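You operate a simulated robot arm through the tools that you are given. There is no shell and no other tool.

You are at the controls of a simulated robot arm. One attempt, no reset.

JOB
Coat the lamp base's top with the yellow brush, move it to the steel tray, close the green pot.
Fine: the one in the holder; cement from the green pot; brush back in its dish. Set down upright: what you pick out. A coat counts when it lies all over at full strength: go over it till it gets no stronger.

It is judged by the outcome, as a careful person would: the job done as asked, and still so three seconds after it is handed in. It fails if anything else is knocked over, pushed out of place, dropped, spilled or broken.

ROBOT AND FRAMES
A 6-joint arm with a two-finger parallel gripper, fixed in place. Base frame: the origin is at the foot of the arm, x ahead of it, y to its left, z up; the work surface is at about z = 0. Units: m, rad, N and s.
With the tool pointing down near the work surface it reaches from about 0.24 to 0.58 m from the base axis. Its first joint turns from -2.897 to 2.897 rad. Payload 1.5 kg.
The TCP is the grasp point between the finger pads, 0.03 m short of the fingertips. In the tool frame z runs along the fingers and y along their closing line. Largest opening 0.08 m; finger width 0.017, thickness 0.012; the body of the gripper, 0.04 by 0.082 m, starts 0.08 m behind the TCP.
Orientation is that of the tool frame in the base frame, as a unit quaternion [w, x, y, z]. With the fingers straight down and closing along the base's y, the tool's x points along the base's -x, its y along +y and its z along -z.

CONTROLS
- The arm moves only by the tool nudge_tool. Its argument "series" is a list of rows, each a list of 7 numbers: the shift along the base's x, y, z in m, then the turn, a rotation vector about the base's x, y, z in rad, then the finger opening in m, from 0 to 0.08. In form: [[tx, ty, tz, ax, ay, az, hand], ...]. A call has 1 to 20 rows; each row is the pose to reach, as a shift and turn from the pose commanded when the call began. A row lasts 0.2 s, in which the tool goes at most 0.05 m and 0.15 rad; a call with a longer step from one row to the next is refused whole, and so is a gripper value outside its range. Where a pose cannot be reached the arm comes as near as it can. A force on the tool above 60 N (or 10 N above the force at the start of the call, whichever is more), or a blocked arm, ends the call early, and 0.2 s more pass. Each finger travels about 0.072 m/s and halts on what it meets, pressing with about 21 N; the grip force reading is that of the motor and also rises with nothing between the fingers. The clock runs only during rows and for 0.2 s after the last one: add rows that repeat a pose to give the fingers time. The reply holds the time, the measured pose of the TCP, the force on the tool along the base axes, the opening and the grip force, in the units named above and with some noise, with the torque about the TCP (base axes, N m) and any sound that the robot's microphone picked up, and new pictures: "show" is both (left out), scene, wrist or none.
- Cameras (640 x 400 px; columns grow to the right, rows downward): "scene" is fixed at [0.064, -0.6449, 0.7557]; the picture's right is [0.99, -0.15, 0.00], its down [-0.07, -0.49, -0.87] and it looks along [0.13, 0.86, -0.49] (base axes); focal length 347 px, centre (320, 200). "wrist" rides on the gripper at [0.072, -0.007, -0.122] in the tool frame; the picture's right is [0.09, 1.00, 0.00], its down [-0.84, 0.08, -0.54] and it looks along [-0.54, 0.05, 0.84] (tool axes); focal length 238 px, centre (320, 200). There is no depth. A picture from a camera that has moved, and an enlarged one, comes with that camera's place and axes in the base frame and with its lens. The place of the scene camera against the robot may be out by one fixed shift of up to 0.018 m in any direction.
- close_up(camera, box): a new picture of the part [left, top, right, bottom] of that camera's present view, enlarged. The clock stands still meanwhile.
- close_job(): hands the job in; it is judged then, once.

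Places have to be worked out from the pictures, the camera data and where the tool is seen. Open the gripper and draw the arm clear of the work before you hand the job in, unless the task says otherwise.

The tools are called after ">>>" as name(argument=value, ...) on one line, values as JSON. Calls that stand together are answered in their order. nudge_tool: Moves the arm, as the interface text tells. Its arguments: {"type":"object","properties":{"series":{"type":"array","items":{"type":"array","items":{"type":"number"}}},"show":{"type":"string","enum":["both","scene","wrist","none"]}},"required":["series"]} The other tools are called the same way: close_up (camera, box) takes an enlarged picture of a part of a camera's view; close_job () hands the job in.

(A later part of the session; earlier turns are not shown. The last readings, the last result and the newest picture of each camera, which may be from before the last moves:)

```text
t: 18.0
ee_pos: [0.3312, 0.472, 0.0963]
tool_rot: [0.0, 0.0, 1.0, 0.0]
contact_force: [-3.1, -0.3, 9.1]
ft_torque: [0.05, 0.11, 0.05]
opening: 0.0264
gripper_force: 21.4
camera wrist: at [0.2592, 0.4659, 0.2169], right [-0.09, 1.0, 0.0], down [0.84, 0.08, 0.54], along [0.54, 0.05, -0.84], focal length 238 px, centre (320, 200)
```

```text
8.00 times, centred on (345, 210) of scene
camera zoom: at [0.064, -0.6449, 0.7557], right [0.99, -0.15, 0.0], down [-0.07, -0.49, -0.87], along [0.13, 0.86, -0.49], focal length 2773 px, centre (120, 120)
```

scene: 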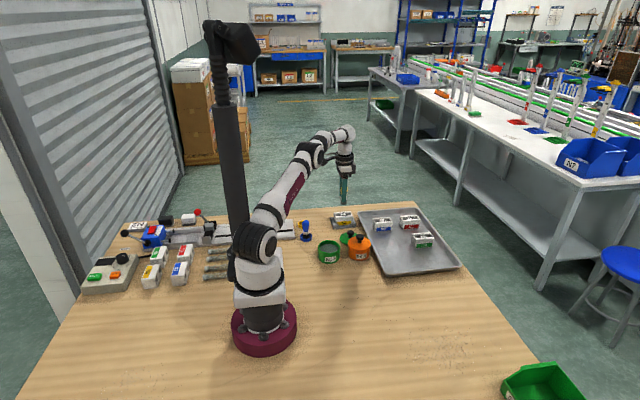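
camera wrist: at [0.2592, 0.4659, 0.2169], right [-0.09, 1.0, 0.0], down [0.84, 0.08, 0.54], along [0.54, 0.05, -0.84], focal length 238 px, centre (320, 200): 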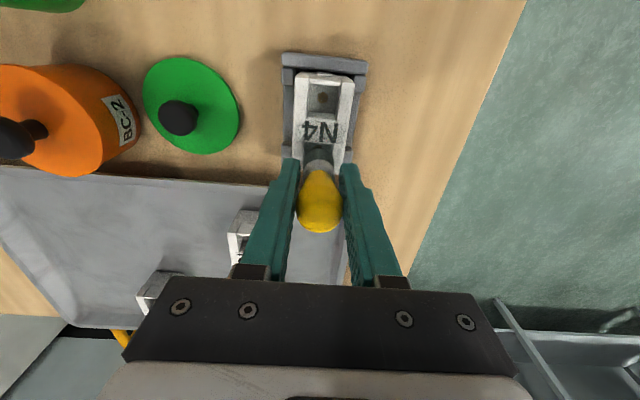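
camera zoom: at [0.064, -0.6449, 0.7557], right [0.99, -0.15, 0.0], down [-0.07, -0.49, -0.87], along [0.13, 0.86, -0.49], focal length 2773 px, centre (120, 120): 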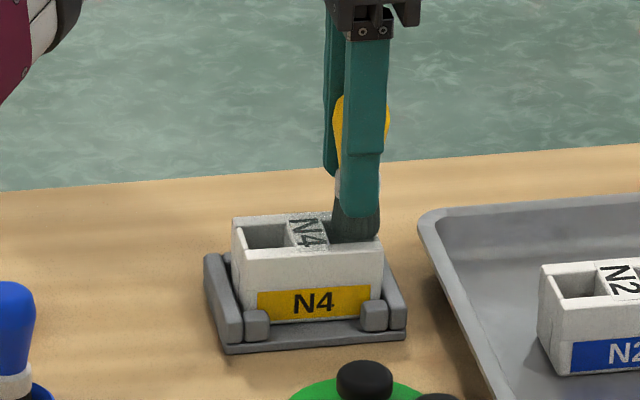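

The coat is taking: the label now shows a grey stippled layer, at light force. I'll run a raster over the rest of the top (centre, -y rail, +y rail) at slightly lighter pressure.

>>> nudge_tool(series=[[-0.009, 0, 0.0003, 0, 0, 0, 0.0], [-0.018, 0, 0.0003, 0, 0, 0, 0.0], [-0.027, 0, 0.0003, 0, 0, 0, 0.0], [-0.036, 0, 0.0003, 0, 0, 0, 0.0], [-0.045, 0, 0.0003, 0, 0, 0, 0.0], [-0.052, 0, 0.0003, 0, 0, 0, 0.0], [-0.052, -0.0105, 0.0003, 0, 0, 0, 0.0], [-0.043, -0.0105, 0.0003, 0, 0, 0, 0.0], [-0.034, -0.0105, 0.0003, 0, 0, 0, 0.0], [-0.025, -0.0105, 0.0003, 0, 0, 0, 0.0], [-0.016, -0.0105, 0.0003, 0, 0, 0, 0.0], [-0.007, -0.0105, 0.0003, 0, 0, 0, 0.0], [0.002, -0.0105, 0.0003, 0, 0, 0, 0.0], [0.002, 0.0, 0.0003, 0, 0, 0, 0.0], [0.002, 0.0105, 0.0003, 0, 0, 0, 0.0], [-0.009, 0.0105, 0.0003, 0, 0, 0, 0.0], [-0.02, 0.0105, 0.0003, 0, 0, 0, 0.0], [-0.031, 0.0105, 0.0003, 0, 0, 0, 0.0], [-0.042, 0.0105, 0.0003, 0, 0, 0, 0.0], [-0.052, 0.0105, 0.0003, 0, 0, 0, 0.0]], show="wrist")

>>> close_up(camera="scene", box=[325, 185, 365, 235])

```text
t: 22.2
ee_pos: [0.2794, 0.4818, 0.0953]
tool_rot: [0.0, 0.0, 1.0, 0.0]
contact_force: [-0.5, 0.5, -0.8]
ft_torque: [0.02, -0.03, -0.02]
opening: 0.0262
gripper_force: 20.8
out of reach, approached as far as the arm can: row 15
camera wrist: at [0.2072, 0.4763, 0.2169], right [-0.09, 1.0, 0.0], down [0.84, 0.08, 0.54], along [0.54, 0.05, -0.84], focal length 238 px, centre (320, 200)
```

wrist: 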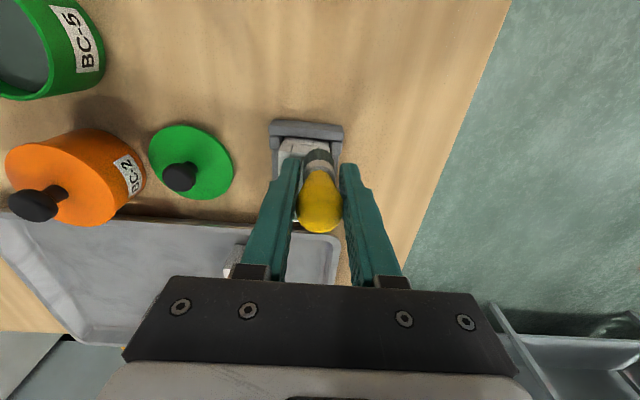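

```text
8.00 times, centred on (345, 210) of scene
camera zoom: at [0.064, -0.6449, 0.7557], right [0.99, -0.15, 0.0], down [-0.07, -0.49, -0.87], along [0.13, 0.86, -0.49], focal length 2773 px, centre (120, 120)
```

zoom: 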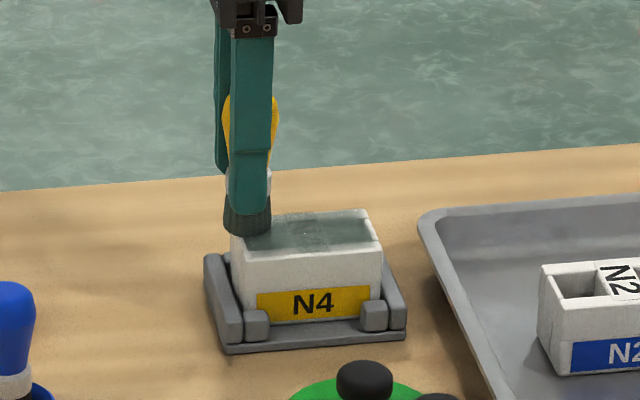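

The raster laid a thin layer over most of the top, and row 15 at the far +y corner was just out of reach. I'll lift and back off to inspect the coverage and the brush.

>>> nudge_tool(series=[[0, 0, 0.02, 0, 0, 0, 0.0], [-0.01, -0.005, 0.045, 0, 0, 0, 0.0], [-0.04, -0.0105, 0.055, 0, 0, 0, 0.0], [-0.06, -0.0105, 0.055, 0, 0, 0, 0.0], [-0.06, -0.0105, 0.055, 0, 0, 0, 0.0]], show="wrist")

>>> close_up(camera="scene", box=[325, 185, 365, 235])

>>> close_up(camera="wrist", box=[270, 130, 370, 260])

```text
t: 23.4
ee_pos: [0.2189, 0.4713, 0.1512]
tool_rot: [-0.001, -0.001, 1.0, 0.0]
contact_force: [0.1, 0.3, 0.0]
ft_torque: [0.01, -0.01, -0.03]
opening: 0.0264
gripper_force: 21.2
camera wrist: at [0.1471, 0.4657, 0.272], right [-0.09, 1.0, 0.0], down [0.84, 0.08, 0.54], along [0.54, 0.05, -0.84], focal length 238 px, centre (320, 200)
```

wrist: 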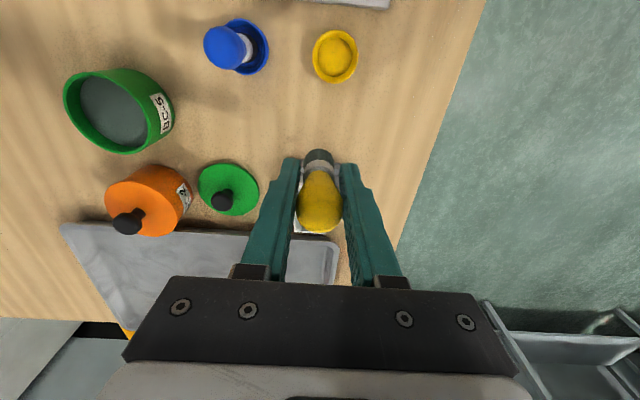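

```text
8.00 times, centred on (345, 210) of scene
camera zoom: at [0.064, -0.6449, 0.7557], right [0.99, -0.15, 0.0], down [-0.07, -0.49, -0.87], along [0.13, 0.86, -0.49], focal length 2773 px, centre (120, 120)
```

zoom: 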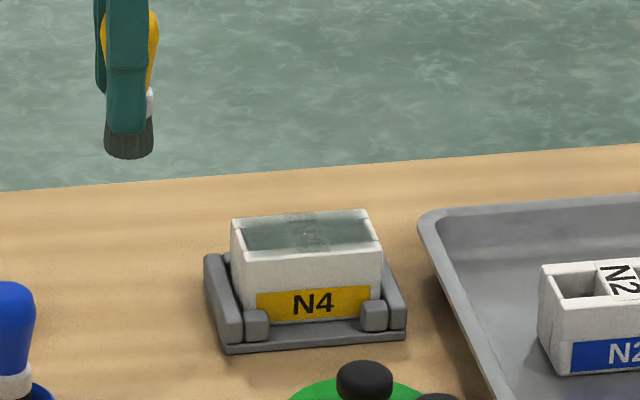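

```text
3.08 times, centred on (320, 195) of wrist
camera zoom: at [0.1471, 0.4657, 0.272], right [-0.09, 1.0, 0.0], down [0.84, 0.08, 0.54], along [0.54, 0.05, -0.84], focal length 733 px, centre (320, 215)
```

zoom: 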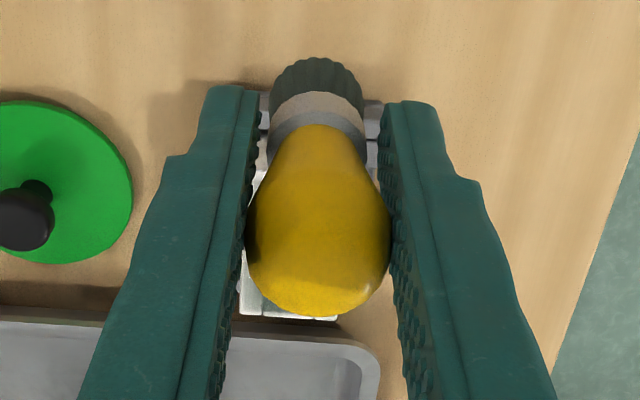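

The scene view shows a translucent layer, but the edges are unclear and the brush hides N4 from the wrist camera. I'll move beside it so the wrist camera can look straight down on N4's top.

>>> nudge_tool(series=[[0.035, -0.018, 0.005, 0, 0, 0, 0.0], [0.07, -0.036, 0.005, 0, 0, 0, 0.0], [0.105, -0.054, 0.005, 0, 0, 0, 0.0], [0.14, -0.071, 0.0, 0, 0, 0, 0.0], [0.14, -0.071, 0.0, 0, 0, 0, 0.0]], show="wrist")

>>> close_up(camera="wrist", box=[360, 30, 460, 140])

>>> close_up(camera="scene", box=[325, 200, 365, 230])

```text
t: 24.6
ee_pos: [0.3602, 0.4003, 0.1522]
tool_rot: [0.0, 0.0, 1.0, 0.0]
contact_force: [1.0, -0.8, -1.2]
ft_torque: [0.02, 0.04, -0.02]
opening: 0.0264
gripper_force: 20.8
camera wrist: at [0.2871, 0.3945, 0.2727], right [-0.09, 1.0, 0.0], down [0.84, 0.08, 0.54], along [0.54, 0.05, -0.84], focal length 238 px, centre (320, 200)
```

wrist: 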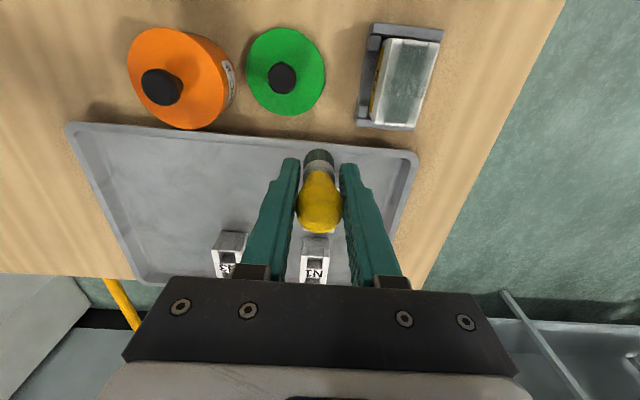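

```text
3.64 times, centred on (410, 85) of wrist
camera zoom: at [0.2871, 0.3945, 0.2727], right [-0.09, 1.0, 0.0], down [0.84, 0.08, 0.54], along [0.54, 0.05, -0.84], focal length 867 px, centre (-7, 618)
```

zoom: 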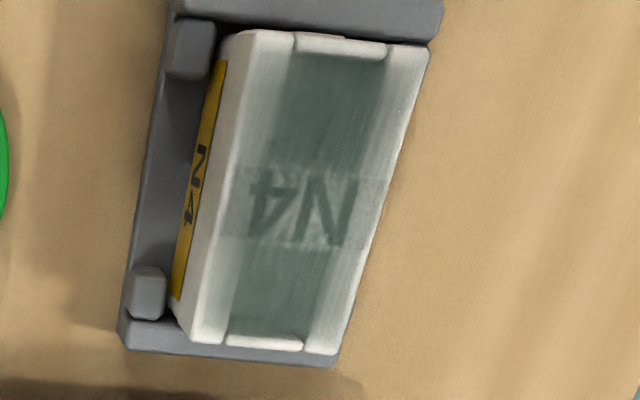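

```text
13.33 times, centred on (345, 215) of scene
camera zoom: at [0.064, -0.6449, 0.7557], right [0.99, -0.15, 0.0], down [-0.07, -0.49, -0.87], along [0.13, 0.86, -0.49], focal length 4621 px, centre (-13, 0)
```

zoom: 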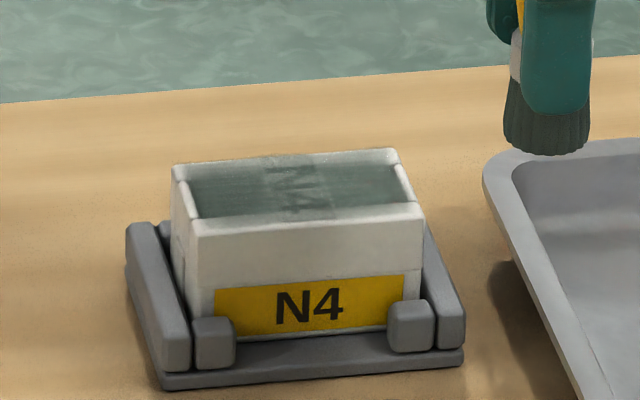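

The middle is well coated, but both rails and both end walls are pale. I'll go back and work those edges, re-finding contact on the -y rail first.

>>> nudge_tool(series=[[-0.027, 0.028, 0, 0, 0, 0, 0.0], [-0.0547, 0.056, 0, 0, 0, 0, 0.0], [-0.0547, 0.056, -0.03, 0, 0, 0, 0.0], [-0.0547, 0.056, -0.05, 0, 0, 0, 0.0], [-0.0547, 0.056, -0.0545, 0, 0, 0, 0.0], [-0.0547, 0.056, -0.0545, 0, 0, 0, 0.0]], show="none")

```text
t: 26.0
ee_pos: [0.3054, 0.457, 0.0967]
tool_rot: [0.0, 0.0, 1.0, 0.0]
contact_force: [0.0, 0.3, -1.1]
ft_torque: [0.02, 0.04, -0.02]
opening: 0.0261
gripper_force: 20.9
```

>>> nudge_tool(series=[[0, 0, -0.0005, 0, 0, 0, 0.0], [0, 0, -0.001, 0, 0, 0, 0.0]], show="none")

```text
t: 26.6
ee_pos: [0.305, 0.4576, 0.0958]
tool_rot: [0.0, 0.0, 1.0, 0.0]
contact_force: [0.9, -1.2, 4.2]
ft_torque: [-0.02, -0.03, -0.04]
opening: 0.0263
gripper_force: 21.2
```

Light contact, 4 N at z≈0.0965. I'll stroke up and down the -y rail past both ends, finishing along the far end wall.

>>> nudge_tool(series=[[0.01, 0, 0, 0, 0, 0, 0.0], [0.02, 0, 0, 0, 0, 0, 0.0], [0.03, 0, 0, 0, 0, 0, 0.0], [0.034, 0, 0, 0, 0, 0, 0.0], [0.024, 0, 0, 0, 0, 0, 0.0], [0.013, 0, 0, 0, 0, 0, 0.0], [0.002, 0, 0, 0, 0, 0, 0.0], [-0.009, 0, 0, 0, 0, 0, 0.0], [-0.02, 0, 0, 0, 0, 0, 0.0], [-0.031, 0, 0, 0, 0, 0, 0.0], [-0.031, -0.003, 0, 0, 0, 0, 0.0], [-0.02, -0.003, 0, 0, 0, 0, 0.0], [-0.009, -0.003, 0, 0, 0, 0, 0.0], [0.002, -0.003, 0, 0, 0, 0, 0.0], [0.013, -0.003, 0, 0, 0, 0, 0.0], [0.024, -0.003, 0, 0, 0, 0, 0.0], [0.034, -0.003, 0, 0, 0, 0, 0.0], [0.034, 0.003, 0, 0, 0, 0, 0.0], [0.034, 0.009, 0, 0, 0, 0, 0.0], [0.032, 0.015, 0, 0, 0, 0, 0.0]], show="wrist")

>>> close_up(camera="wrist", box=[270, 30, 370, 170])

>>> close_up(camera="scene", box=[325, 195, 365, 225])

```text
t: 30.8
ee_pos: [0.3365, 0.4722, 0.097]
tool_rot: [0.0, 0.0, 1.0, 0.0]
contact_force: [0.2, -0.2, -0.8]
ft_torque: [-0.01, -0.02, 0.01]
opening: 0.0261
gripper_force: 20.7
camera wrist: at [0.2645, 0.4659, 0.2171], right [-0.09, 1.0, 0.0], down [0.84, 0.08, 0.54], along [0.54, 0.05, -0.84], focal length 238 px, centre (320, 200)
```

wrist: 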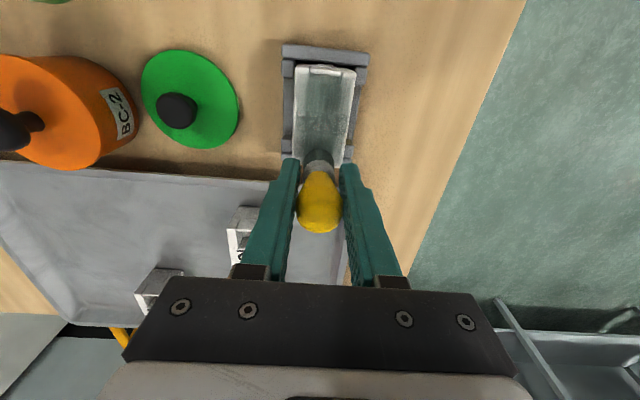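

```text
2.86 times, centred on (320, 100) of wrist
camera zoom: at [0.2645, 0.4659, 0.2171], right [-0.09, 1.0, 0.0], down [0.84, 0.08, 0.54], along [0.54, 0.05, -0.84], focal length 681 px, centre (320, 486)
```

zoom: 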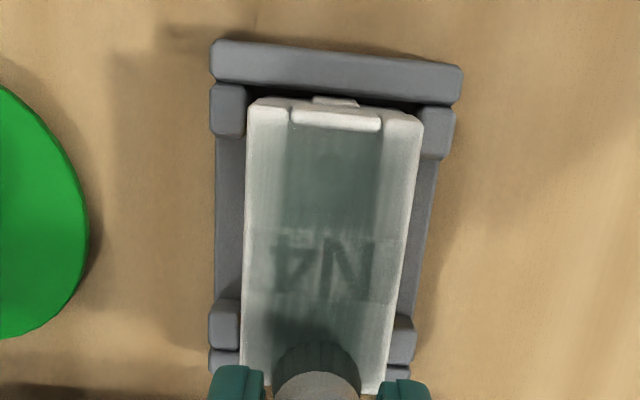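

```text
13.33 times, centred on (345, 210) of scene
camera zoom: at [0.064, -0.6449, 0.7557], right [0.99, -0.15, 0.0], down [-0.07, -0.49, -0.87], along [0.13, 0.86, -0.49], focal length 4621 px, centre (-13, 67)
```

zoom: 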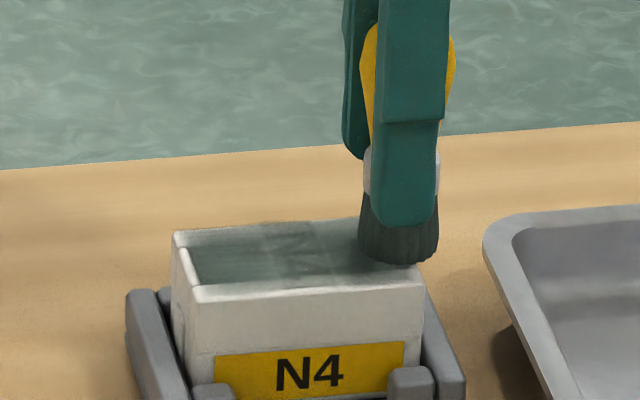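

The film is streaky and weaker toward the near end, so the brush has likely given up most of its load. I'll lift off and re-dip in the green pot.

>>> nudge_tool(series=[[0, 0, 0.03, 0, 0, 0, 0.0], [0, 0, 0.07, 0, 0, 0, 0.0], [-0.022, -0.034, 0.078, 0, 0, 0, 0.0], [-0.043, -0.067, 0.078, 0, 0, 0, 0.0], [-0.064, -0.1, 0.078, 0, 0, 0, 0.0], [-0.085, -0.133, 0.078, 0, 0, 0, 0.0], [-0.105, -0.166, 0.078, 0, 0, 0, 0.0], [-0.123, -0.196, 0.078, 0, 0, 0, 0.0], [-0.123, -0.196, 0.078, 0, 0, 0, 0.0], [-0.123, -0.196, 0.04, 0, 0, 0, 0.0], [-0.123, -0.196, 0.01, 0, 0, 0, 0.0], [-0.123, -0.196, -0.004, 0, 0, 0, 0.0], [-0.123, -0.196, -0.012, 0, 0, 0, 0.0], [-0.123, -0.196, -0.012, 0, 0, 0, 0.0]], show="both")

>>> close_up(camera="wrist", box=[250, 90, 390, 240])

```text
t: 33.8
ee_pos: [0.3322, 0.4642, 0.1759]
tool_rot: [-0.001, 0.001, 1.0, -0.001]
contact_force: [-0.3, -0.1, -0.6]
ft_torque: [0.01, -0.01, 0.03]
opening: 0.0261
gripper_force: 20.9
out of reach, approached as far as the arm can: row 2, 3, 4, 5, 6, 7, 8, 9, 10, 11, 12, 13, 14
camera wrist: at [0.2598, 0.4581, 0.2954], right [-0.09, 1.0, 0.0], down [0.84, 0.08, 0.54], along [0.54, 0.05, -0.84], focal length 238 px, centre (320, 200)
```

scene: 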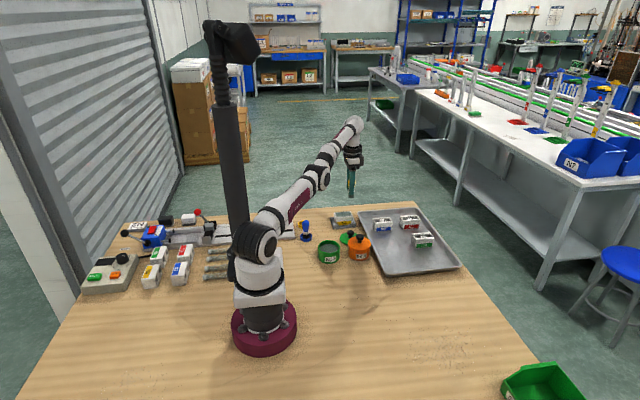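
wrist: 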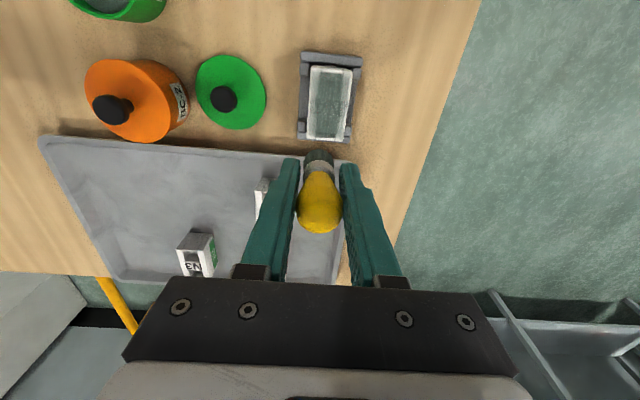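

```text
2.67 times, centred on (320, 165) of wrist
camera zoom: at [0.2598, 0.4581, 0.2954], right [-0.09, 1.0, 0.0], down [0.84, 0.08, 0.54], along [0.54, 0.05, -0.84], focal length 636 px, centre (320, 293)
```

zoom: 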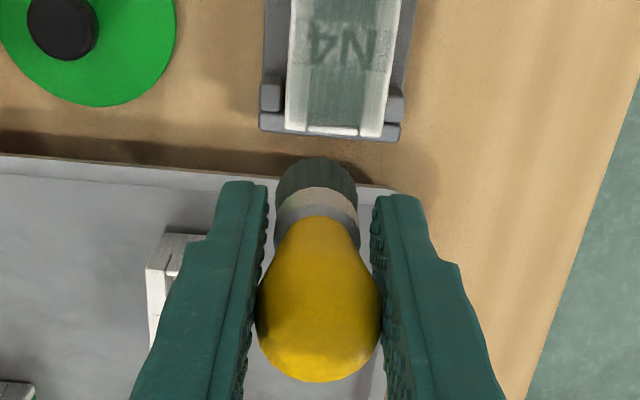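

The arm locked at its reach limit on the way up (the limit shrinks with height), so it never left for the pot. I'll make one small inward-and-up move that is safe whichever pose counts as "commanded", and see how it responds.

>>> nudge_tool(series=[[-0.02, -0.03, 0.03, 0, 0, 0, 0.0]], show="none")

```text
t: 34.2
ee_pos: [0.3296, 0.4592, 0.194]
tool_rot: [-0.001, -0.001, 1.0, -0.001]
contact_force: [0.0, 0.3, -0.5]
ft_torque: [0.01, -0.02, -0.01]
opening: 0.0262
gripper_force: 21.2
out of reach, approached as far as the arm can: row 1
```

It moved only slightly, so the reached pose counts as commanded. I'll ease inward with a slight downward component to free it from the stretched configuration.

>>> nudge_tool(series=[[-0.01, -0.015, -0.01, 0, 0, 0, 0.0], [-0.02, -0.03, -0.015, 0, 0, 0, 0.0], [-0.02, -0.03, -0.015, 0, 0, 0, 0.0]], show="none")

```text
t: 35.0
ee_pos: [0.3304, 0.4613, 0.1892]
tool_rot: [-0.001, -0.001, 1.0, 0.0]
contact_force: [-0.6, 0.6, 0.2]
ft_torque: [-0.01, 0.01, 0.03]
opening: 0.0262
gripper_force: 21.4
out of reach, approached as far as the arm can: row 1, 2, 3
```

The arm seems to be stretched straight, where purely radial commands do nothing. I'll try straight down (tip still well above N4) to let the elbow bend.

>>> nudge_tool(series=[[0, 0, -0.02, 0, 0, 0, 0.0], [0, 0, -0.04, 0, 0, 0, 0.0], [0, 0, -0.05, 0, 0, 0, 0.0], [0, 0, -0.05, 0, 0, 0, 0.0]], show="scene")

```text
t: 36.0
ee_pos: [0.3352, 0.4694, 0.1397]
tool_rot: [-0.001, 0.0, 1.0, -0.001]
contact_force: [0.5, 0.6, -0.8]
ft_torque: [-0.01, -0.02, -0.01]
opening: 0.0262
gripper_force: 21.4
out of reach, approached as far as the arm can: row 1, 2, 3, 4
```

scene: 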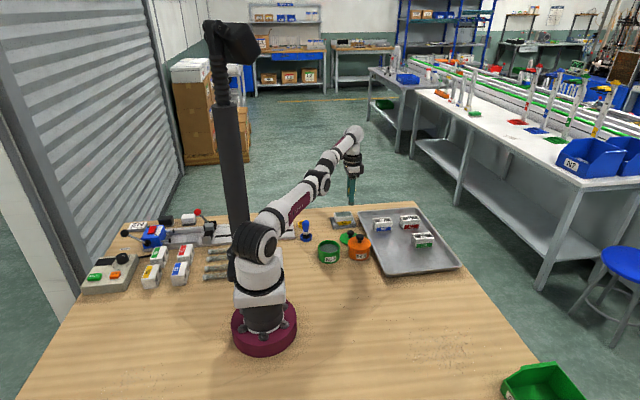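

It followed the reach boundary down, still stretched. I'll continue a little further down with a small inward component (tip stays just above N4) to get off the boundary.

>>> nudge_tool(series=[[-0.001, -0.001, -0.01, 0, 0, 0, 0.0], [-0.002, -0.003, -0.02, 0, 0, 0, 0.0], [-0.004, -0.005, -0.03, 0, 0, 0, 0.0], [-0.005, -0.007, -0.036, 0, 0, 0, 0.0], [-0.005, -0.007, -0.036, 0, 0, 0, 0.0]], show="none")

```text
t: 37.2
ee_pos: [0.3368, 0.4716, 0.108]
tool_rot: [-0.001, 0.0, 1.0, -0.001]
contact_force: [0.0, 0.6, 0.0]
ft_torque: [0.01, -0.03, 0.0]
opening: 0.0261
gripper_force: 21.5
out of reach, approached as far as the arm can: row 2, 3, 4, 5
```

Row 1 succeeded with only about 2 mm inward, so the solver needs tiny steps near the stretched pose. I'll creep inward 1 mm per row.

>>> nudge_tool(series=[[-0.0006, -0.0008, 0, 0, 0, 0, 0.0], [-0.0012, -0.0016, 0, 0, 0, 0, 0.0], [-0.0018, -0.0024, 0, 0, 0, 0, 0.0], [-0.0024, -0.0032, 0, 0, 0, 0, 0.0], [-0.003, -0.004, 0, 0, 0, 0, 0.0], [-0.0036, -0.0048, 0, 0, 0, 0, 0.0], [-0.0045, -0.006, 0, 0, 0, 0, 0.0], [-0.0055, -0.0075, 0, 0, 0, 0, 0.0], [-0.007, -0.0095, 0, 0, 0, 0, 0.0], [-0.009, -0.012, 0, 0, 0, 0, 0.0]], show="none")

```text
t: 39.4
ee_pos: [0.3369, 0.4694, 0.1085]
tool_rot: [-0.001, -0.001, 1.0, -0.001]
contact_force: [0.9, -0.1, -1.2]
ft_torque: [-0.02, -0.02, 0.01]
opening: 0.0263
gripper_force: 21.1
out of reach, approached as far as the arm can: row 4, 5, 6, 7, 8, 9, 10
```

The arm is stuck at the stretched singularity; radial commands don't bend the elbow. I'll tilt the fingers gently toward the base while drawing the TCP inward, so the wrist and elbow joints move off that configuration.

>>> nudge_tool(series=[[-0.0087, -0.0122, 0.002, -0.0406, 0.0292, 0, 0.0], [-0.0175, -0.0244, 0.004, -0.0812, 0.0583, 0, 0.0], [-0.0262, -0.0365, 0.006, -0.1218, 0.0875, 0, 0.0], [-0.035, -0.0487, 0.008, -0.1624, 0.1166, 0, 0.0], [-0.035, -0.0487, 0.008, -0.1624, 0.1166, 0, 0.0]], show="scene")

```text
t: 40.6
ee_pos: [0.3119, 0.4329, 0.1194]
tool_rot: [-0.059, 0.001, 0.995, -0.081]
contact_force: [-0.8, 0.4, -0.7]
ft_torque: [-0.01, 0.02, -0.01]
opening: 0.0264
gripper_force: 21.3
out of reach, approached as far as the arm can: row 1, 2, 3, 4, 5
```

scene: 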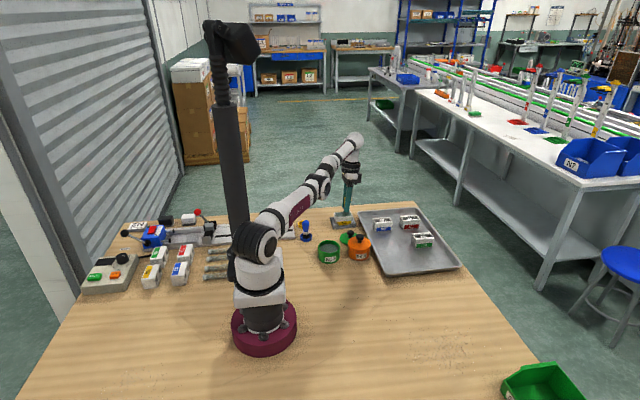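

The fingers tilted 0.2 rad and the TCP drew in to r≈0.534. I'll now test whether a pure inward shift works from here.

>>> nudge_tool(series=[[-0.003, -0.004, 0.002, 0, 0, 0, 0.0], [-0.006, -0.008, 0.004, 0, 0, 0, 0.0], [-0.012, -0.016, 0.006, 0, 0, 0, 0.0], [-0.012, -0.016, 0.006, 0, 0, 0, 0.0]], show="none")

```text
t: 41.6
ee_pos: [0.311, 0.4329, 0.1234]
tool_rot: [-0.058, 0.0, 0.995, -0.081]
contact_force: [-0.2, 0.2, -0.4]
ft_torque: [0.01, 0.02, -0.01]
opening: 0.0265
gripper_force: 21.4
out of reach, approached as far as the arm can: row 1, 2, 3, 4
```

Still locked. I'll try the reverse: rotate the tool back to vertical while holding the TCP inward, which forces the wrist to come in.

>>> nudge_tool(series=[[0, 0, 0.0, 0.0406, -0.0292, 0, 0.0], [0, 0, 0.0, 0.0812, -0.0583, 0, 0.0], [0, 0, 0.0, 0.1218, -0.0875, 0, 0.0], [0, 0, 0.0, 0.1624, -0.1166, 0, 0.0], [0, 0, 0.0, 0.1624, -0.1166, 0, 0.0]], show="scene")

```text
t: 42.8
ee_pos: [0.3342, 0.4708, 0.1321]
tool_rot: [-0.001, 0.0, 1.0, -0.001]
contact_force: [0.3, -0.4, -0.6]
ft_torque: [-0.02, 0.05, -0.03]
opening: 0.0261
gripper_force: 21.2
out of reach, approached as far as the arm can: row 1, 2, 3, 4, 5
```

scene: 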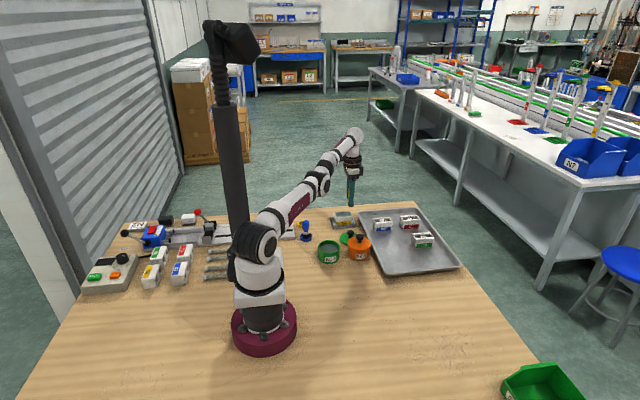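

It returned to the same stretched reach. I'll look closely at the arm to see which way the elbow is bent.

>>> close_up(camera="scene", box=[220, 110, 390, 270])

```text
2.50 times, centred on (305, 190) of scene
camera zoom: at [0.064, -0.6449, 0.7557], right [0.99, -0.15, 0.0], down [-0.07, -0.49, -0.87], along [0.13, 0.86, -0.49], focal length 866 px, centre (358, 225)
```

zoom: 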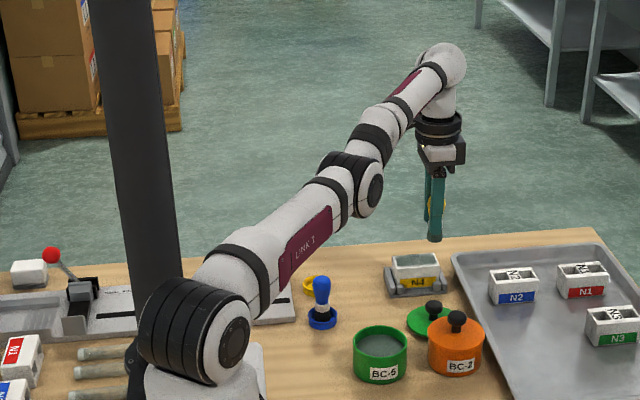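

The forearm looks slightly over-straight (elbow past the line), so inward commands only push it harder against its stop. I'll swing the fingers inward while keeping the wrist target just outside reach so the elbow passes through straight. Then I'll pull inward.

>>> nudge_tool(series=[[0.0046, 0.0065, 0, 0, 0, 0, 0.0], [-0.0141, -0.0198, 0.0023, -0.1142, 0.081, 0, 0.0], [-0.0324, -0.0457, 0.009, -0.2283, 0.1621, 0, 0.0], [-0.05, -0.0705, 0.02, -0.3425, 0.2431, 0, 0.0], [-0.0677, -0.0954, 0.0353, -0.4567, 0.3241, 0, 0.0], [-0.0735, -0.1036, 0.0353, -0.4567, 0.3241, 0, 0.0], [-0.081, -0.1142, 0.0353, -0.4567, 0.3241, 0, 0.0], [-0.0897, -0.1264, 0.0353, -0.4567, 0.3241, 0, 0.0], [-0.0984, -0.1386, 0.0353, -0.4567, 0.3241, 0, 0.0]], show="scene")

>>> close_up(camera="scene", box=[220, 110, 390, 270])

```text
t: 44.8
ee_pos: [0.2352, 0.331, 0.1683]
tool_rot: [-0.16, 0.001, 0.961, -0.225]
contact_force: [-0.1, -0.5, -1.4]
ft_torque: [0.0, -0.02, 0.0]
opening: 0.0263
gripper_force: 21.3
out of reach, approached as far as the arm can: row 1, 2, 3, 4
```

scene: 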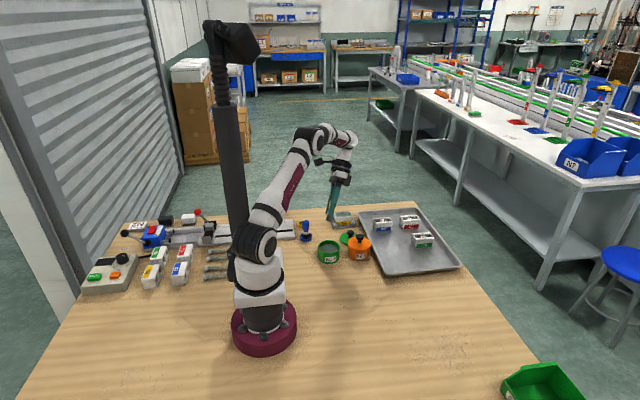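

```text
2.50 times, centred on (305, 190) of scene
camera zoom: at [0.064, -0.6449, 0.7557], right [0.99, -0.15, 0.0], down [-0.07, -0.49, -0.87], along [0.13, 0.86, -0.49], focal length 866 px, centre (358, 225)
```

zoom: 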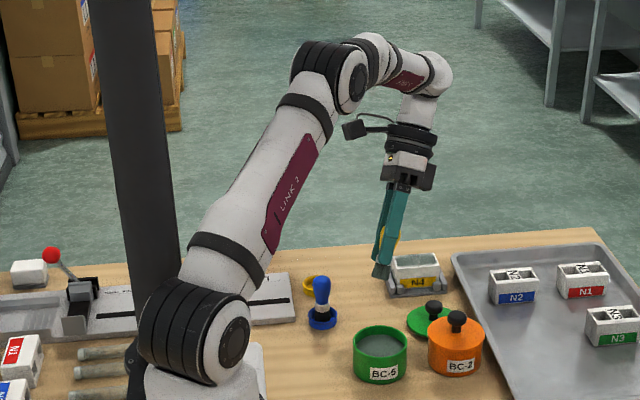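

The elbow is properly bent again and the arm follows commands. I'll bring the tool back to vertical and move above the green pot, staying well inside reach from now on.

>>> nudge_tool(series=[[-0.003, -0.008, 0.0, 0.1142, -0.081, 0, 0.0], [-0.008, -0.02, 0.0, 0.2283, -0.1621, 0, 0.0], [-0.013, -0.035, 0.0, 0.3425, -0.2431, 0, 0.0], [-0.018, -0.047, 0.0, 0.4567, -0.3241, 0, 0.0], [-0.022, -0.0565, 0.0, 0.4567, -0.3241, 0, 0.0], [-0.022, -0.0565, 0.0, 0.4567, -0.3241, 0, 0.0]], show="wrist")

>>> close_up(camera="wrist", box=[250, 80, 390, 230])

>>> close_up(camera="scene", box=[290, 170, 400, 280])

```text
t: 46.2
ee_pos: [0.214, 0.2749, 0.1684]
tool_rot: [0.0, 0.0, 1.0, 0.0]
contact_force: [0.1, -0.3, -0.3]
ft_torque: [-0.01, 0.02, 0.02]
opening: 0.0262
gripper_force: 21.0
camera wrist: at [0.1414, 0.2688, 0.2893], right [-0.09, 1.0, 0.0], down [0.84, 0.08, 0.54], along [0.54, 0.05, -0.84], focal length 238 px, centre (320, 200)
```

wrist: 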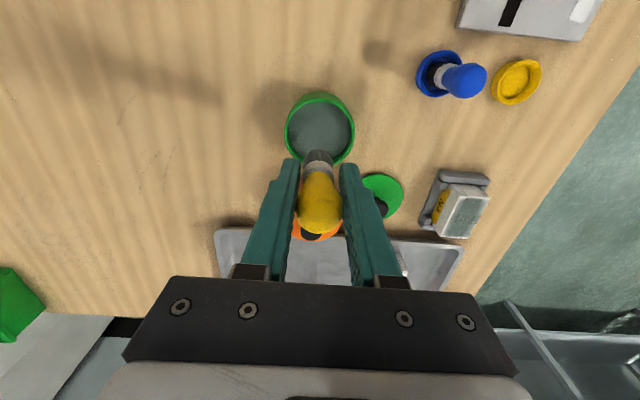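

```text
2.67 times, centred on (320, 155) of wrist
camera zoom: at [0.1414, 0.2688, 0.2893], right [-0.09, 1.0, 0.0], down [0.84, 0.08, 0.54], along [0.54, 0.05, -0.84], focal length 636 px, centre (320, 320)
```

zoom: 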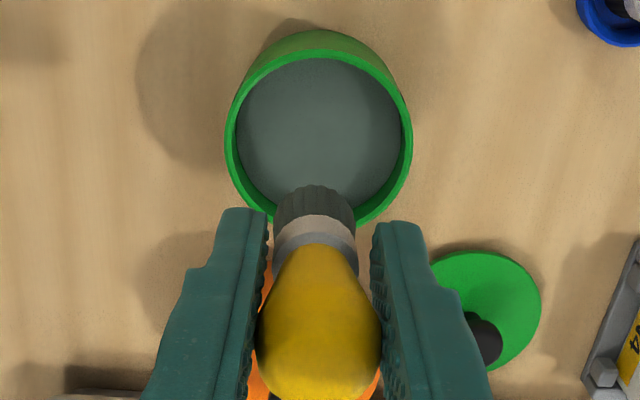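

```text
3.64 times, centred on (345, 225) of scene
camera zoom: at [0.064, -0.6449, 0.7557], right [0.99, -0.15, 0.0], down [-0.07, -0.49, -0.87], along [0.13, 0.86, -0.49], focal length 1260 px, centre (229, 109)
```

zoom: 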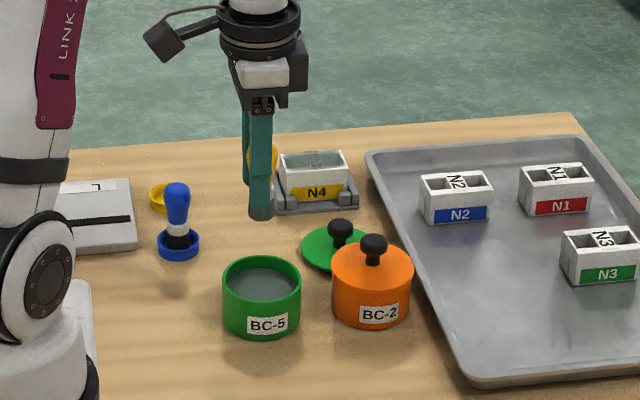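

The tool is vertical over the pot centre and everything else is undisturbed. I'll dip again.

>>> nudge_tool(series=[[0, 0, -0.03, 0, 0, 0, 0.0], [0, 0, -0.06, 0, 0, 0, 0.0], [0, 0, -0.076, 0, 0, 0, 0.0], [0, 0, -0.082, 0, 0, 0, 0.0], [0, 0, -0.082, 0, 0, 0, 0.0]], show="none")

```text
t: 47.4
ee_pos: [0.2143, 0.2756, 0.0864]
tool_rot: [0.0, 0.0, 1.0, 0.0]
contact_force: [0.3, -0.5, 0.1]
ft_torque: [-0.02, 0.04, 0.0]
opening: 0.0262
gripper_force: 21.0
```

>>> nudge_tool(series=[[0, 0, -0.001, 0, 0, 0, 0.0], [0, 0, -0.0025, 0, 0, 0, 0.0], [0, 0, -0.0025, 0, 0, 0, 0.0]], show="wrist")

>>> close_up(camera="wrist", box=[250, 90, 390, 240])

```text
t: 48.2
ee_pos: [0.2138, 0.2752, 0.0844]
tool_rot: [0.0, 0.0, 1.0, 0.0]
contact_force: [-0.1, -0.1, -1.4]
ft_torque: [0.0, -0.02, 0.0]
opening: 0.0262
gripper_force: 20.9
camera wrist: at [0.1419, 0.2693, 0.2046], right [-0.09, 1.0, 0.0], down [0.84, 0.08, 0.54], along [0.54, 0.05, -0.84], focal length 238 px, centre (320, 200)
```

wrist: 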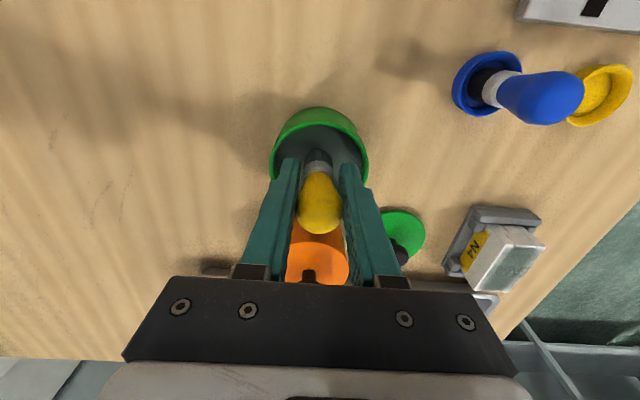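

```text
2.67 times, centred on (320, 165) of wrist
camera zoom: at [0.1419, 0.2693, 0.2046], right [-0.09, 1.0, 0.0], down [0.84, 0.08, 0.54], along [0.54, 0.05, -0.84], focal length 636 px, centre (320, 293)
```

zoom: 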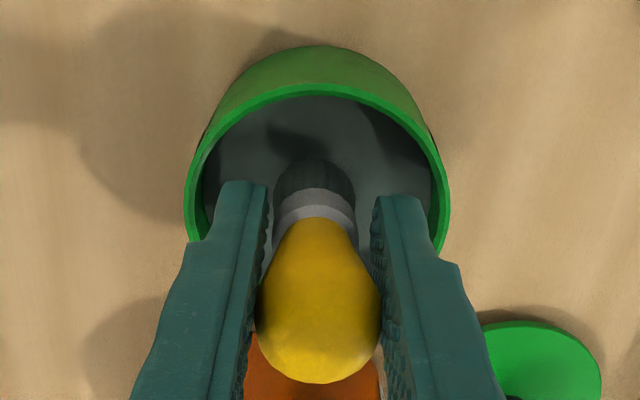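

No contact force yet; I'll lower another 1–2 mm until the bristles touch.

>>> nudge_tool(series=[[0, 0, -0.001, 0, 0, 0, 0.0], [0, 0, -0.0018, 0, 0, 0, 0.0], [0, 0, -0.0018, 0, 0, 0, 0.0]], show="none")

>>> close_up(camera="wrist", box=[250, 90, 390, 240])

```text
t: 49.0
ee_pos: [0.2134, 0.2752, 0.082]
tool_rot: [0.001, 0.0, 1.0, -0.001]
contact_force: [-1.0, -0.6, 6.1]
ft_torque: [0.02, -0.03, -0.02]
opening: 0.0264
gripper_force: 21.0
```

```text
2.67 times, centred on (320, 165) of wrist
camera zoom: at [0.1421, 0.2691, 0.2031], right [-0.09, 1.0, 0.0], down [0.84, 0.08, 0.54], along [0.54, 0.05, -0.84], focal length 636 px, centre (320, 293)
```

zoom: 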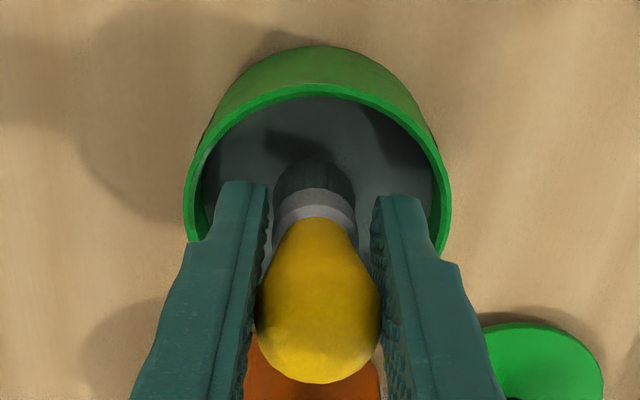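

Contact at 6 N, so the brush is reloaded. I'll lift and carry it to the near half of N4, stopping just above the surface.

>>> nudge_tool(series=[[0, 0, 0.04, 0, 0, 0, 0.0], [0, 0, 0.085, 0, 0, 0, 0.0], [0.0145, 0.039, 0.09, 0, 0, 0, 0.0], [0.029, 0.078, 0.09, 0, 0, 0, 0.0], [0.0435, 0.117, 0.09, 0, 0, 0, 0.0], [0.058, 0.156, 0.09, 0, 0, 0, 0.0], [0.0712, 0.1943, 0.09, 0, 0, 0, 0.0], [0.0712, 0.1943, 0.055, 0, 0, 0, 0.0], [0.0712, 0.1943, 0.027, 0, 0, 0, 0.0], [0.0712, 0.1943, 0.0174, 0, 0, 0, 0.0], [0.0712, 0.1943, 0.0174, 0, 0, 0, 0.0]], show="wrist")

```text
t: 51.4
ee_pos: [0.2858, 0.4699, 0.0985]
tool_rot: [0.0, 0.0, 1.0, 0.0]
contact_force: [0.6, 0.0, -0.3]
ft_torque: [0.0, -0.01, 0.03]
opening: 0.0262
gripper_force: 21.3
camera wrist: at [0.2135, 0.4637, 0.2199], right [-0.09, 1.0, 0.0], down [0.84, 0.08, 0.54], along [0.54, 0.05, -0.84], focal length 238 px, centre (320, 200)
```

wrist: 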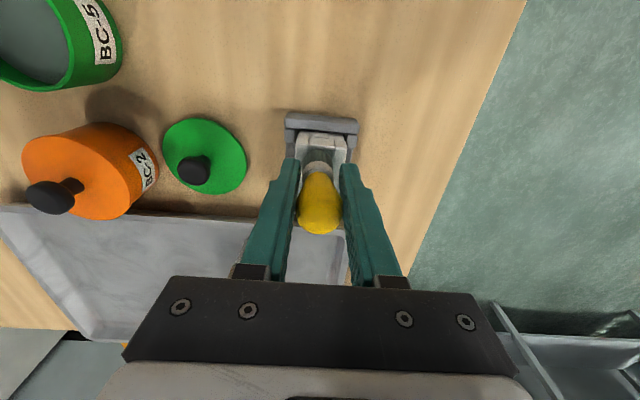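

Just above the surface, with no contact. I'll lower to contact in small steps.

>>> nudge_tool(series=[[0, 0, -0.001, 0, 0, 0, 0.0], [0, 0, -0.002, 0, 0, 0, 0.0], [0, 0, -0.0025, 0, 0, 0, 0.0]], show="none")

```text
t: 52.2
ee_pos: [0.2848, 0.4689, 0.0965]
tool_rot: [0.0, 0.0, 1.0, 0.0]
contact_force: [-0.1, -0.5, -1.4]
ft_torque: [-0.03, 0.0, -0.01]
opening: 0.0262
gripper_force: 21.1
```

>>> nudge_tool(series=[[0, 0, -0.0006, 0, 0, 0, 0.0], [0, 0, -0.0012, 0, 0, 0, 0.0]], show="none")

```text
t: 52.8
ee_pos: [0.2854, 0.47, 0.0968]
tool_rot: [-0.001, -0.001, 1.0, 0.0]
contact_force: [-0.3, -0.7, 6.5]
ft_torque: [0.0, -0.09, 0.0]
opening: 0.0261
gripper_force: 20.8
```

Contact at 6.5 N. I'll run a perimeter pass: near end, +y rail (staying inside reach), far end, then the -y rail.

>>> nudge_tool(series=[[-0.008, -0.008, 0, 0, 0, 0, 0.0], [-0.009, -0.017, 0, 0, 0, 0, 0.0], [-0.009, -0.008, 0, 0, 0, 0, 0.0], [-0.009, 0.001, 0, 0, 0, 0, 0.0], [-0.009, 0.01, 0, 0, 0, 0, 0.0], [-0.009, 0.017, 0, 0, 0, 0, 0.0], [0.0, 0.016, 0, 0, 0, 0, 0.0], [0.01, 0.016, 0, 0, 0, 0, 0.0], [0.02, 0.016, 0, 0, 0, 0, 0.0], [0.026, 0.016, 0, 0, 0, 0, 0.0], [0.035, 0.009, 0, 0, 0, 0, 0.0], [0.045, 0.002, 0, 0, 0, 0, 0.0], [0.053, -0.006, 0, 0, 0, 0, 0.0], [0.056, -0.016, 0, 0, 0, 0, 0.0], [0.046, -0.017, 0, 0, 0, 0, 0.0], [0.034, -0.017, 0, 0, 0, 0, 0.0], [0.022, -0.017, 0, 0, 0, 0, 0.0], [0.01, -0.017, 0, 0, 0, 0, 0.0], [0.0, -0.016, 0, 0, 0, 0, 0.0], [-0.008, -0.012, 0, 0, 0, 0, 0.0]], show="none")

>>> close_up(camera="scene", box=[325, 200, 365, 230])

```text
t: 57.0
ee_pos: [0.2762, 0.4567, 0.0955]
tool_rot: [0.001, 0.002, 1.0, 0.0]
contact_force: [0.3, -0.6, -0.6]
ft_torque: [-0.01, 0.0, -0.02]
opening: 0.026
gripper_force: 20.9
```

```text
13.33 times, centred on (345, 215) of scene
camera zoom: at [0.064, -0.6449, 0.7557], right [0.99, -0.15, 0.0], down [-0.07, -0.49, -0.87], along [0.13, 0.86, -0.49], focal length 4621 px, centre (-13, 0)
```

zoom: 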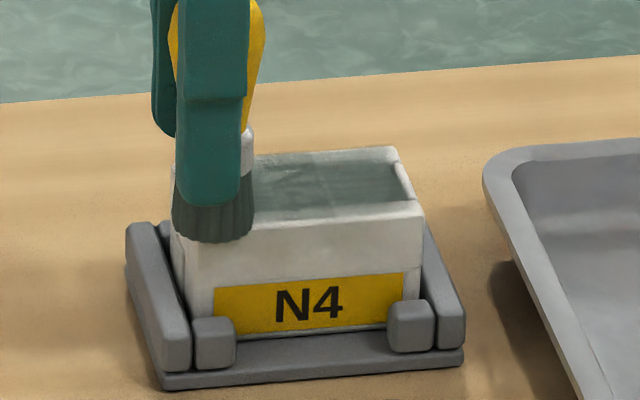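

The far part gained, but contact faded by the end of the pass. I'll lift and look straight down at the top again.

>>> nudge_tool(series=[[0, 0, 0.025, 0, 0, 0, 0.0], [0.01, -0.007, 0.057, 0, 0, 0, 0.0], [0.045, -0.03, 0.057, 0, 0, 0, 0.0], [0.0827, -0.058, 0.057, 0, 0, 0, 0.0], [0.0827, -0.058, 0.057, 0, 0, 0, 0.0]], show="wrist")

>>> close_up(camera="wrist", box=[360, 30, 460, 140])

>>> close_up(camera="wrist", box=[270, 130, 370, 240])

>>> close_up(camera="scene", box=[325, 200, 365, 230])

```text
t: 58.2
ee_pos: [0.3607, 0.3985, 0.1511]
tool_rot: [0.0, 0.0, 1.0, 0.0]
contact_force: [-0.1, 0.1, 0.6]
ft_torque: [-0.04, 0.04, 0.02]
opening: 0.0263
gripper_force: 21.2
camera wrist: at [0.2885, 0.3927, 0.2727], right [-0.09, 1.0, 0.0], down [0.84, 0.08, 0.54], along [0.54, 0.05, -0.84], focal length 238 px, centre (320, 200)
```

wrist: 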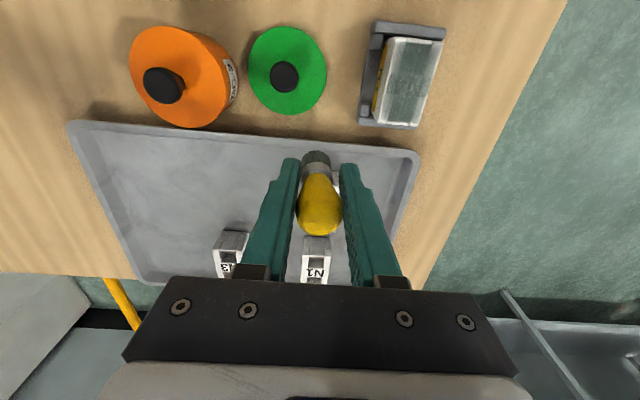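

```text
3.64 times, centred on (410, 85) of wrist
camera zoom: at [0.2885, 0.3927, 0.2727], right [-0.09, 1.0, 0.0], down [0.84, 0.08, 0.54], along [0.54, 0.05, -0.84], focal length 867 px, centre (-7, 618)
```

zoom: 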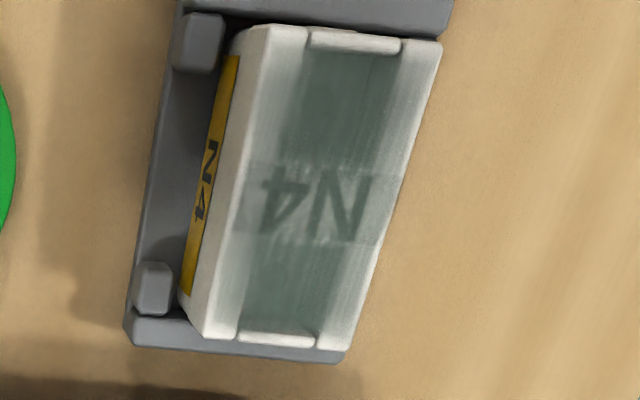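

```text
3.64 times, centred on (320, 185) of wrist
camera zoom: at [0.2885, 0.3927, 0.2727], right [-0.09, 1.0, 0.0], down [0.84, 0.08, 0.54], along [0.54, 0.05, -0.84], focal length 867 px, centre (320, 254)
```

zoom: 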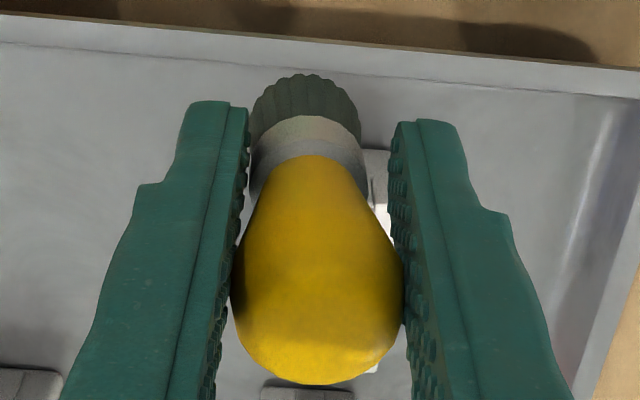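

```text
13.33 times, centred on (345, 215) of scene
camera zoom: at [0.064, -0.6449, 0.7557], right [0.99, -0.15, 0.0], down [-0.07, -0.49, -0.87], along [0.13, 0.86, -0.49], focal length 4621 px, centre (-13, 0)
```

zoom: 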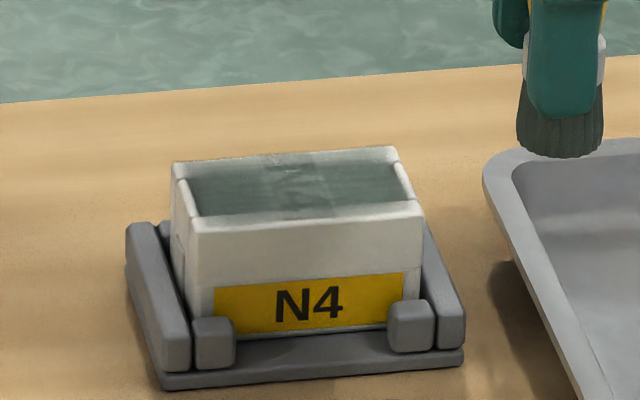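

The rails and both end lips are still pale compared with the middle, so edge passes with firmer contact are needed. I'll return to the -y rail and find contact again.

>>> nudge_tool(series=[[-0.03, 0.027, 0, 0, 0, 0, 0.0], [-0.0597, 0.055, 0, 0, 0, 0, 0.0], [-0.0597, 0.055, -0.03, 0, 0, 0, 0.0], [-0.0597, 0.055, -0.05, 0, 0, 0, 0.0], [-0.0597, 0.055, -0.0563, 0, 0, 0, 0.0], [-0.0597, 0.055, -0.0575, 0, 0, 0, 0.0], [-0.0597, 0.055, -0.0575, 0, 0, 0, 0.0]], show="none")

```text
t: 59.8
ee_pos: [0.2996, 0.4543, 0.0951]
tool_rot: [0.001, 0.0, 1.0, 0.001]
contact_force: [0.4, -1.9, 11.1]
ft_torque: [0.01, -0.08, 0.01]
opening: 0.0264
gripper_force: 21.2
```

Good contact, 11 N. I'll stroke the full length of the -y rail back and forth at this height.

>>> nudge_tool(series=[[0.008, 0, 0, 0, 0, 0, 0.0], [0.016, 0, 0, 0, 0, 0, 0.0], [0.024, 0, 0, 0, 0, 0, 0.0], [0.032, 0, 0, 0, 0, 0, 0.0], [0.04, 0, 0, 0, 0, 0, 0.0], [0.032, 0, 0, 0, 0, 0, 0.0], [0.024, 0, 0, 0, 0, 0, 0.0], [0.016, 0, 0, 0, 0, 0, 0.0], [0.008, 0, 0, 0, 0, 0, 0.0], [0.0, 0, 0, 0, 0, 0, 0.0], [-0.008, 0, 0, 0, 0, 0, 0.0], [-0.016, 0, 0, 0, 0, 0, 0.0], [-0.025, 0, 0, 0, 0, 0, 0.0], [-0.016, 0, 0, 0, 0, 0, 0.0], [-0.008, 0, 0, 0, 0, 0, 0.0], [0.0, 0, 0, 0, 0, 0, 0.0]], show="none")

>>> close_up(camera="scene", box=[325, 200, 365, 230])

>>> close_up(camera="wrist", box=[270, 60, 370, 180])

```text
t: 63.2
ee_pos: [0.2997, 0.454, 0.0944]
tool_rot: [0.0, 0.0, 1.0, 0.0]
contact_force: [-0.6, -0.4, -0.5]
ft_torque: [-0.02, 0.0, 0.0]
opening: 0.0263
gripper_force: 20.9
```

```text
13.33 times, centred on (345, 215) of scene
camera zoom: at [0.064, -0.6449, 0.7557], right [0.99, -0.15, 0.0], down [-0.07, -0.49, -0.87], along [0.13, 0.86, -0.49], focal length 4621 px, centre (-13, 0)
```

zoom: 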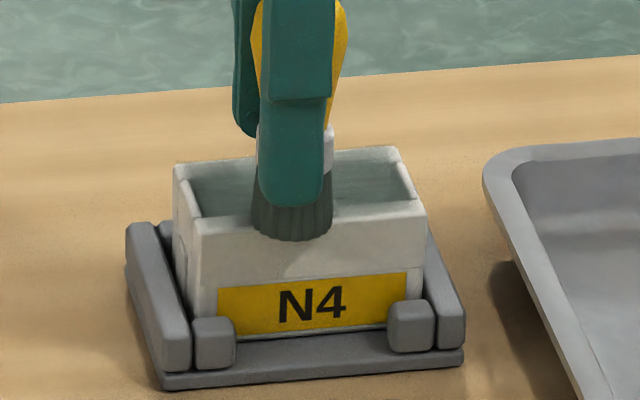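

```text
3.33 times, centred on (320, 120) of wrist
camera zoom: at [0.2282, 0.4485, 0.2158], right [-0.09, 1.0, 0.0], down [0.84, 0.08, 0.54], along [0.54, 0.05, -0.84], focal length 794 px, centre (320, 467)
```

zoom: 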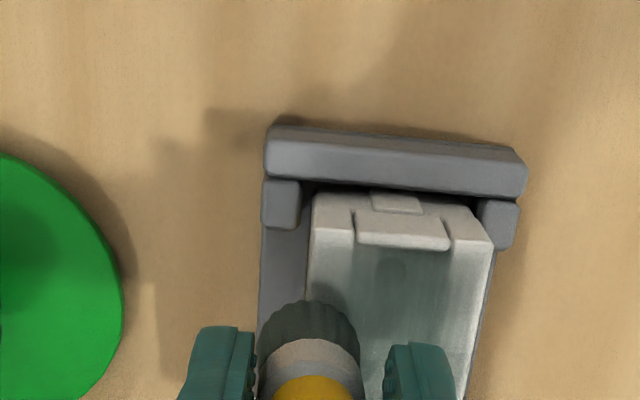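

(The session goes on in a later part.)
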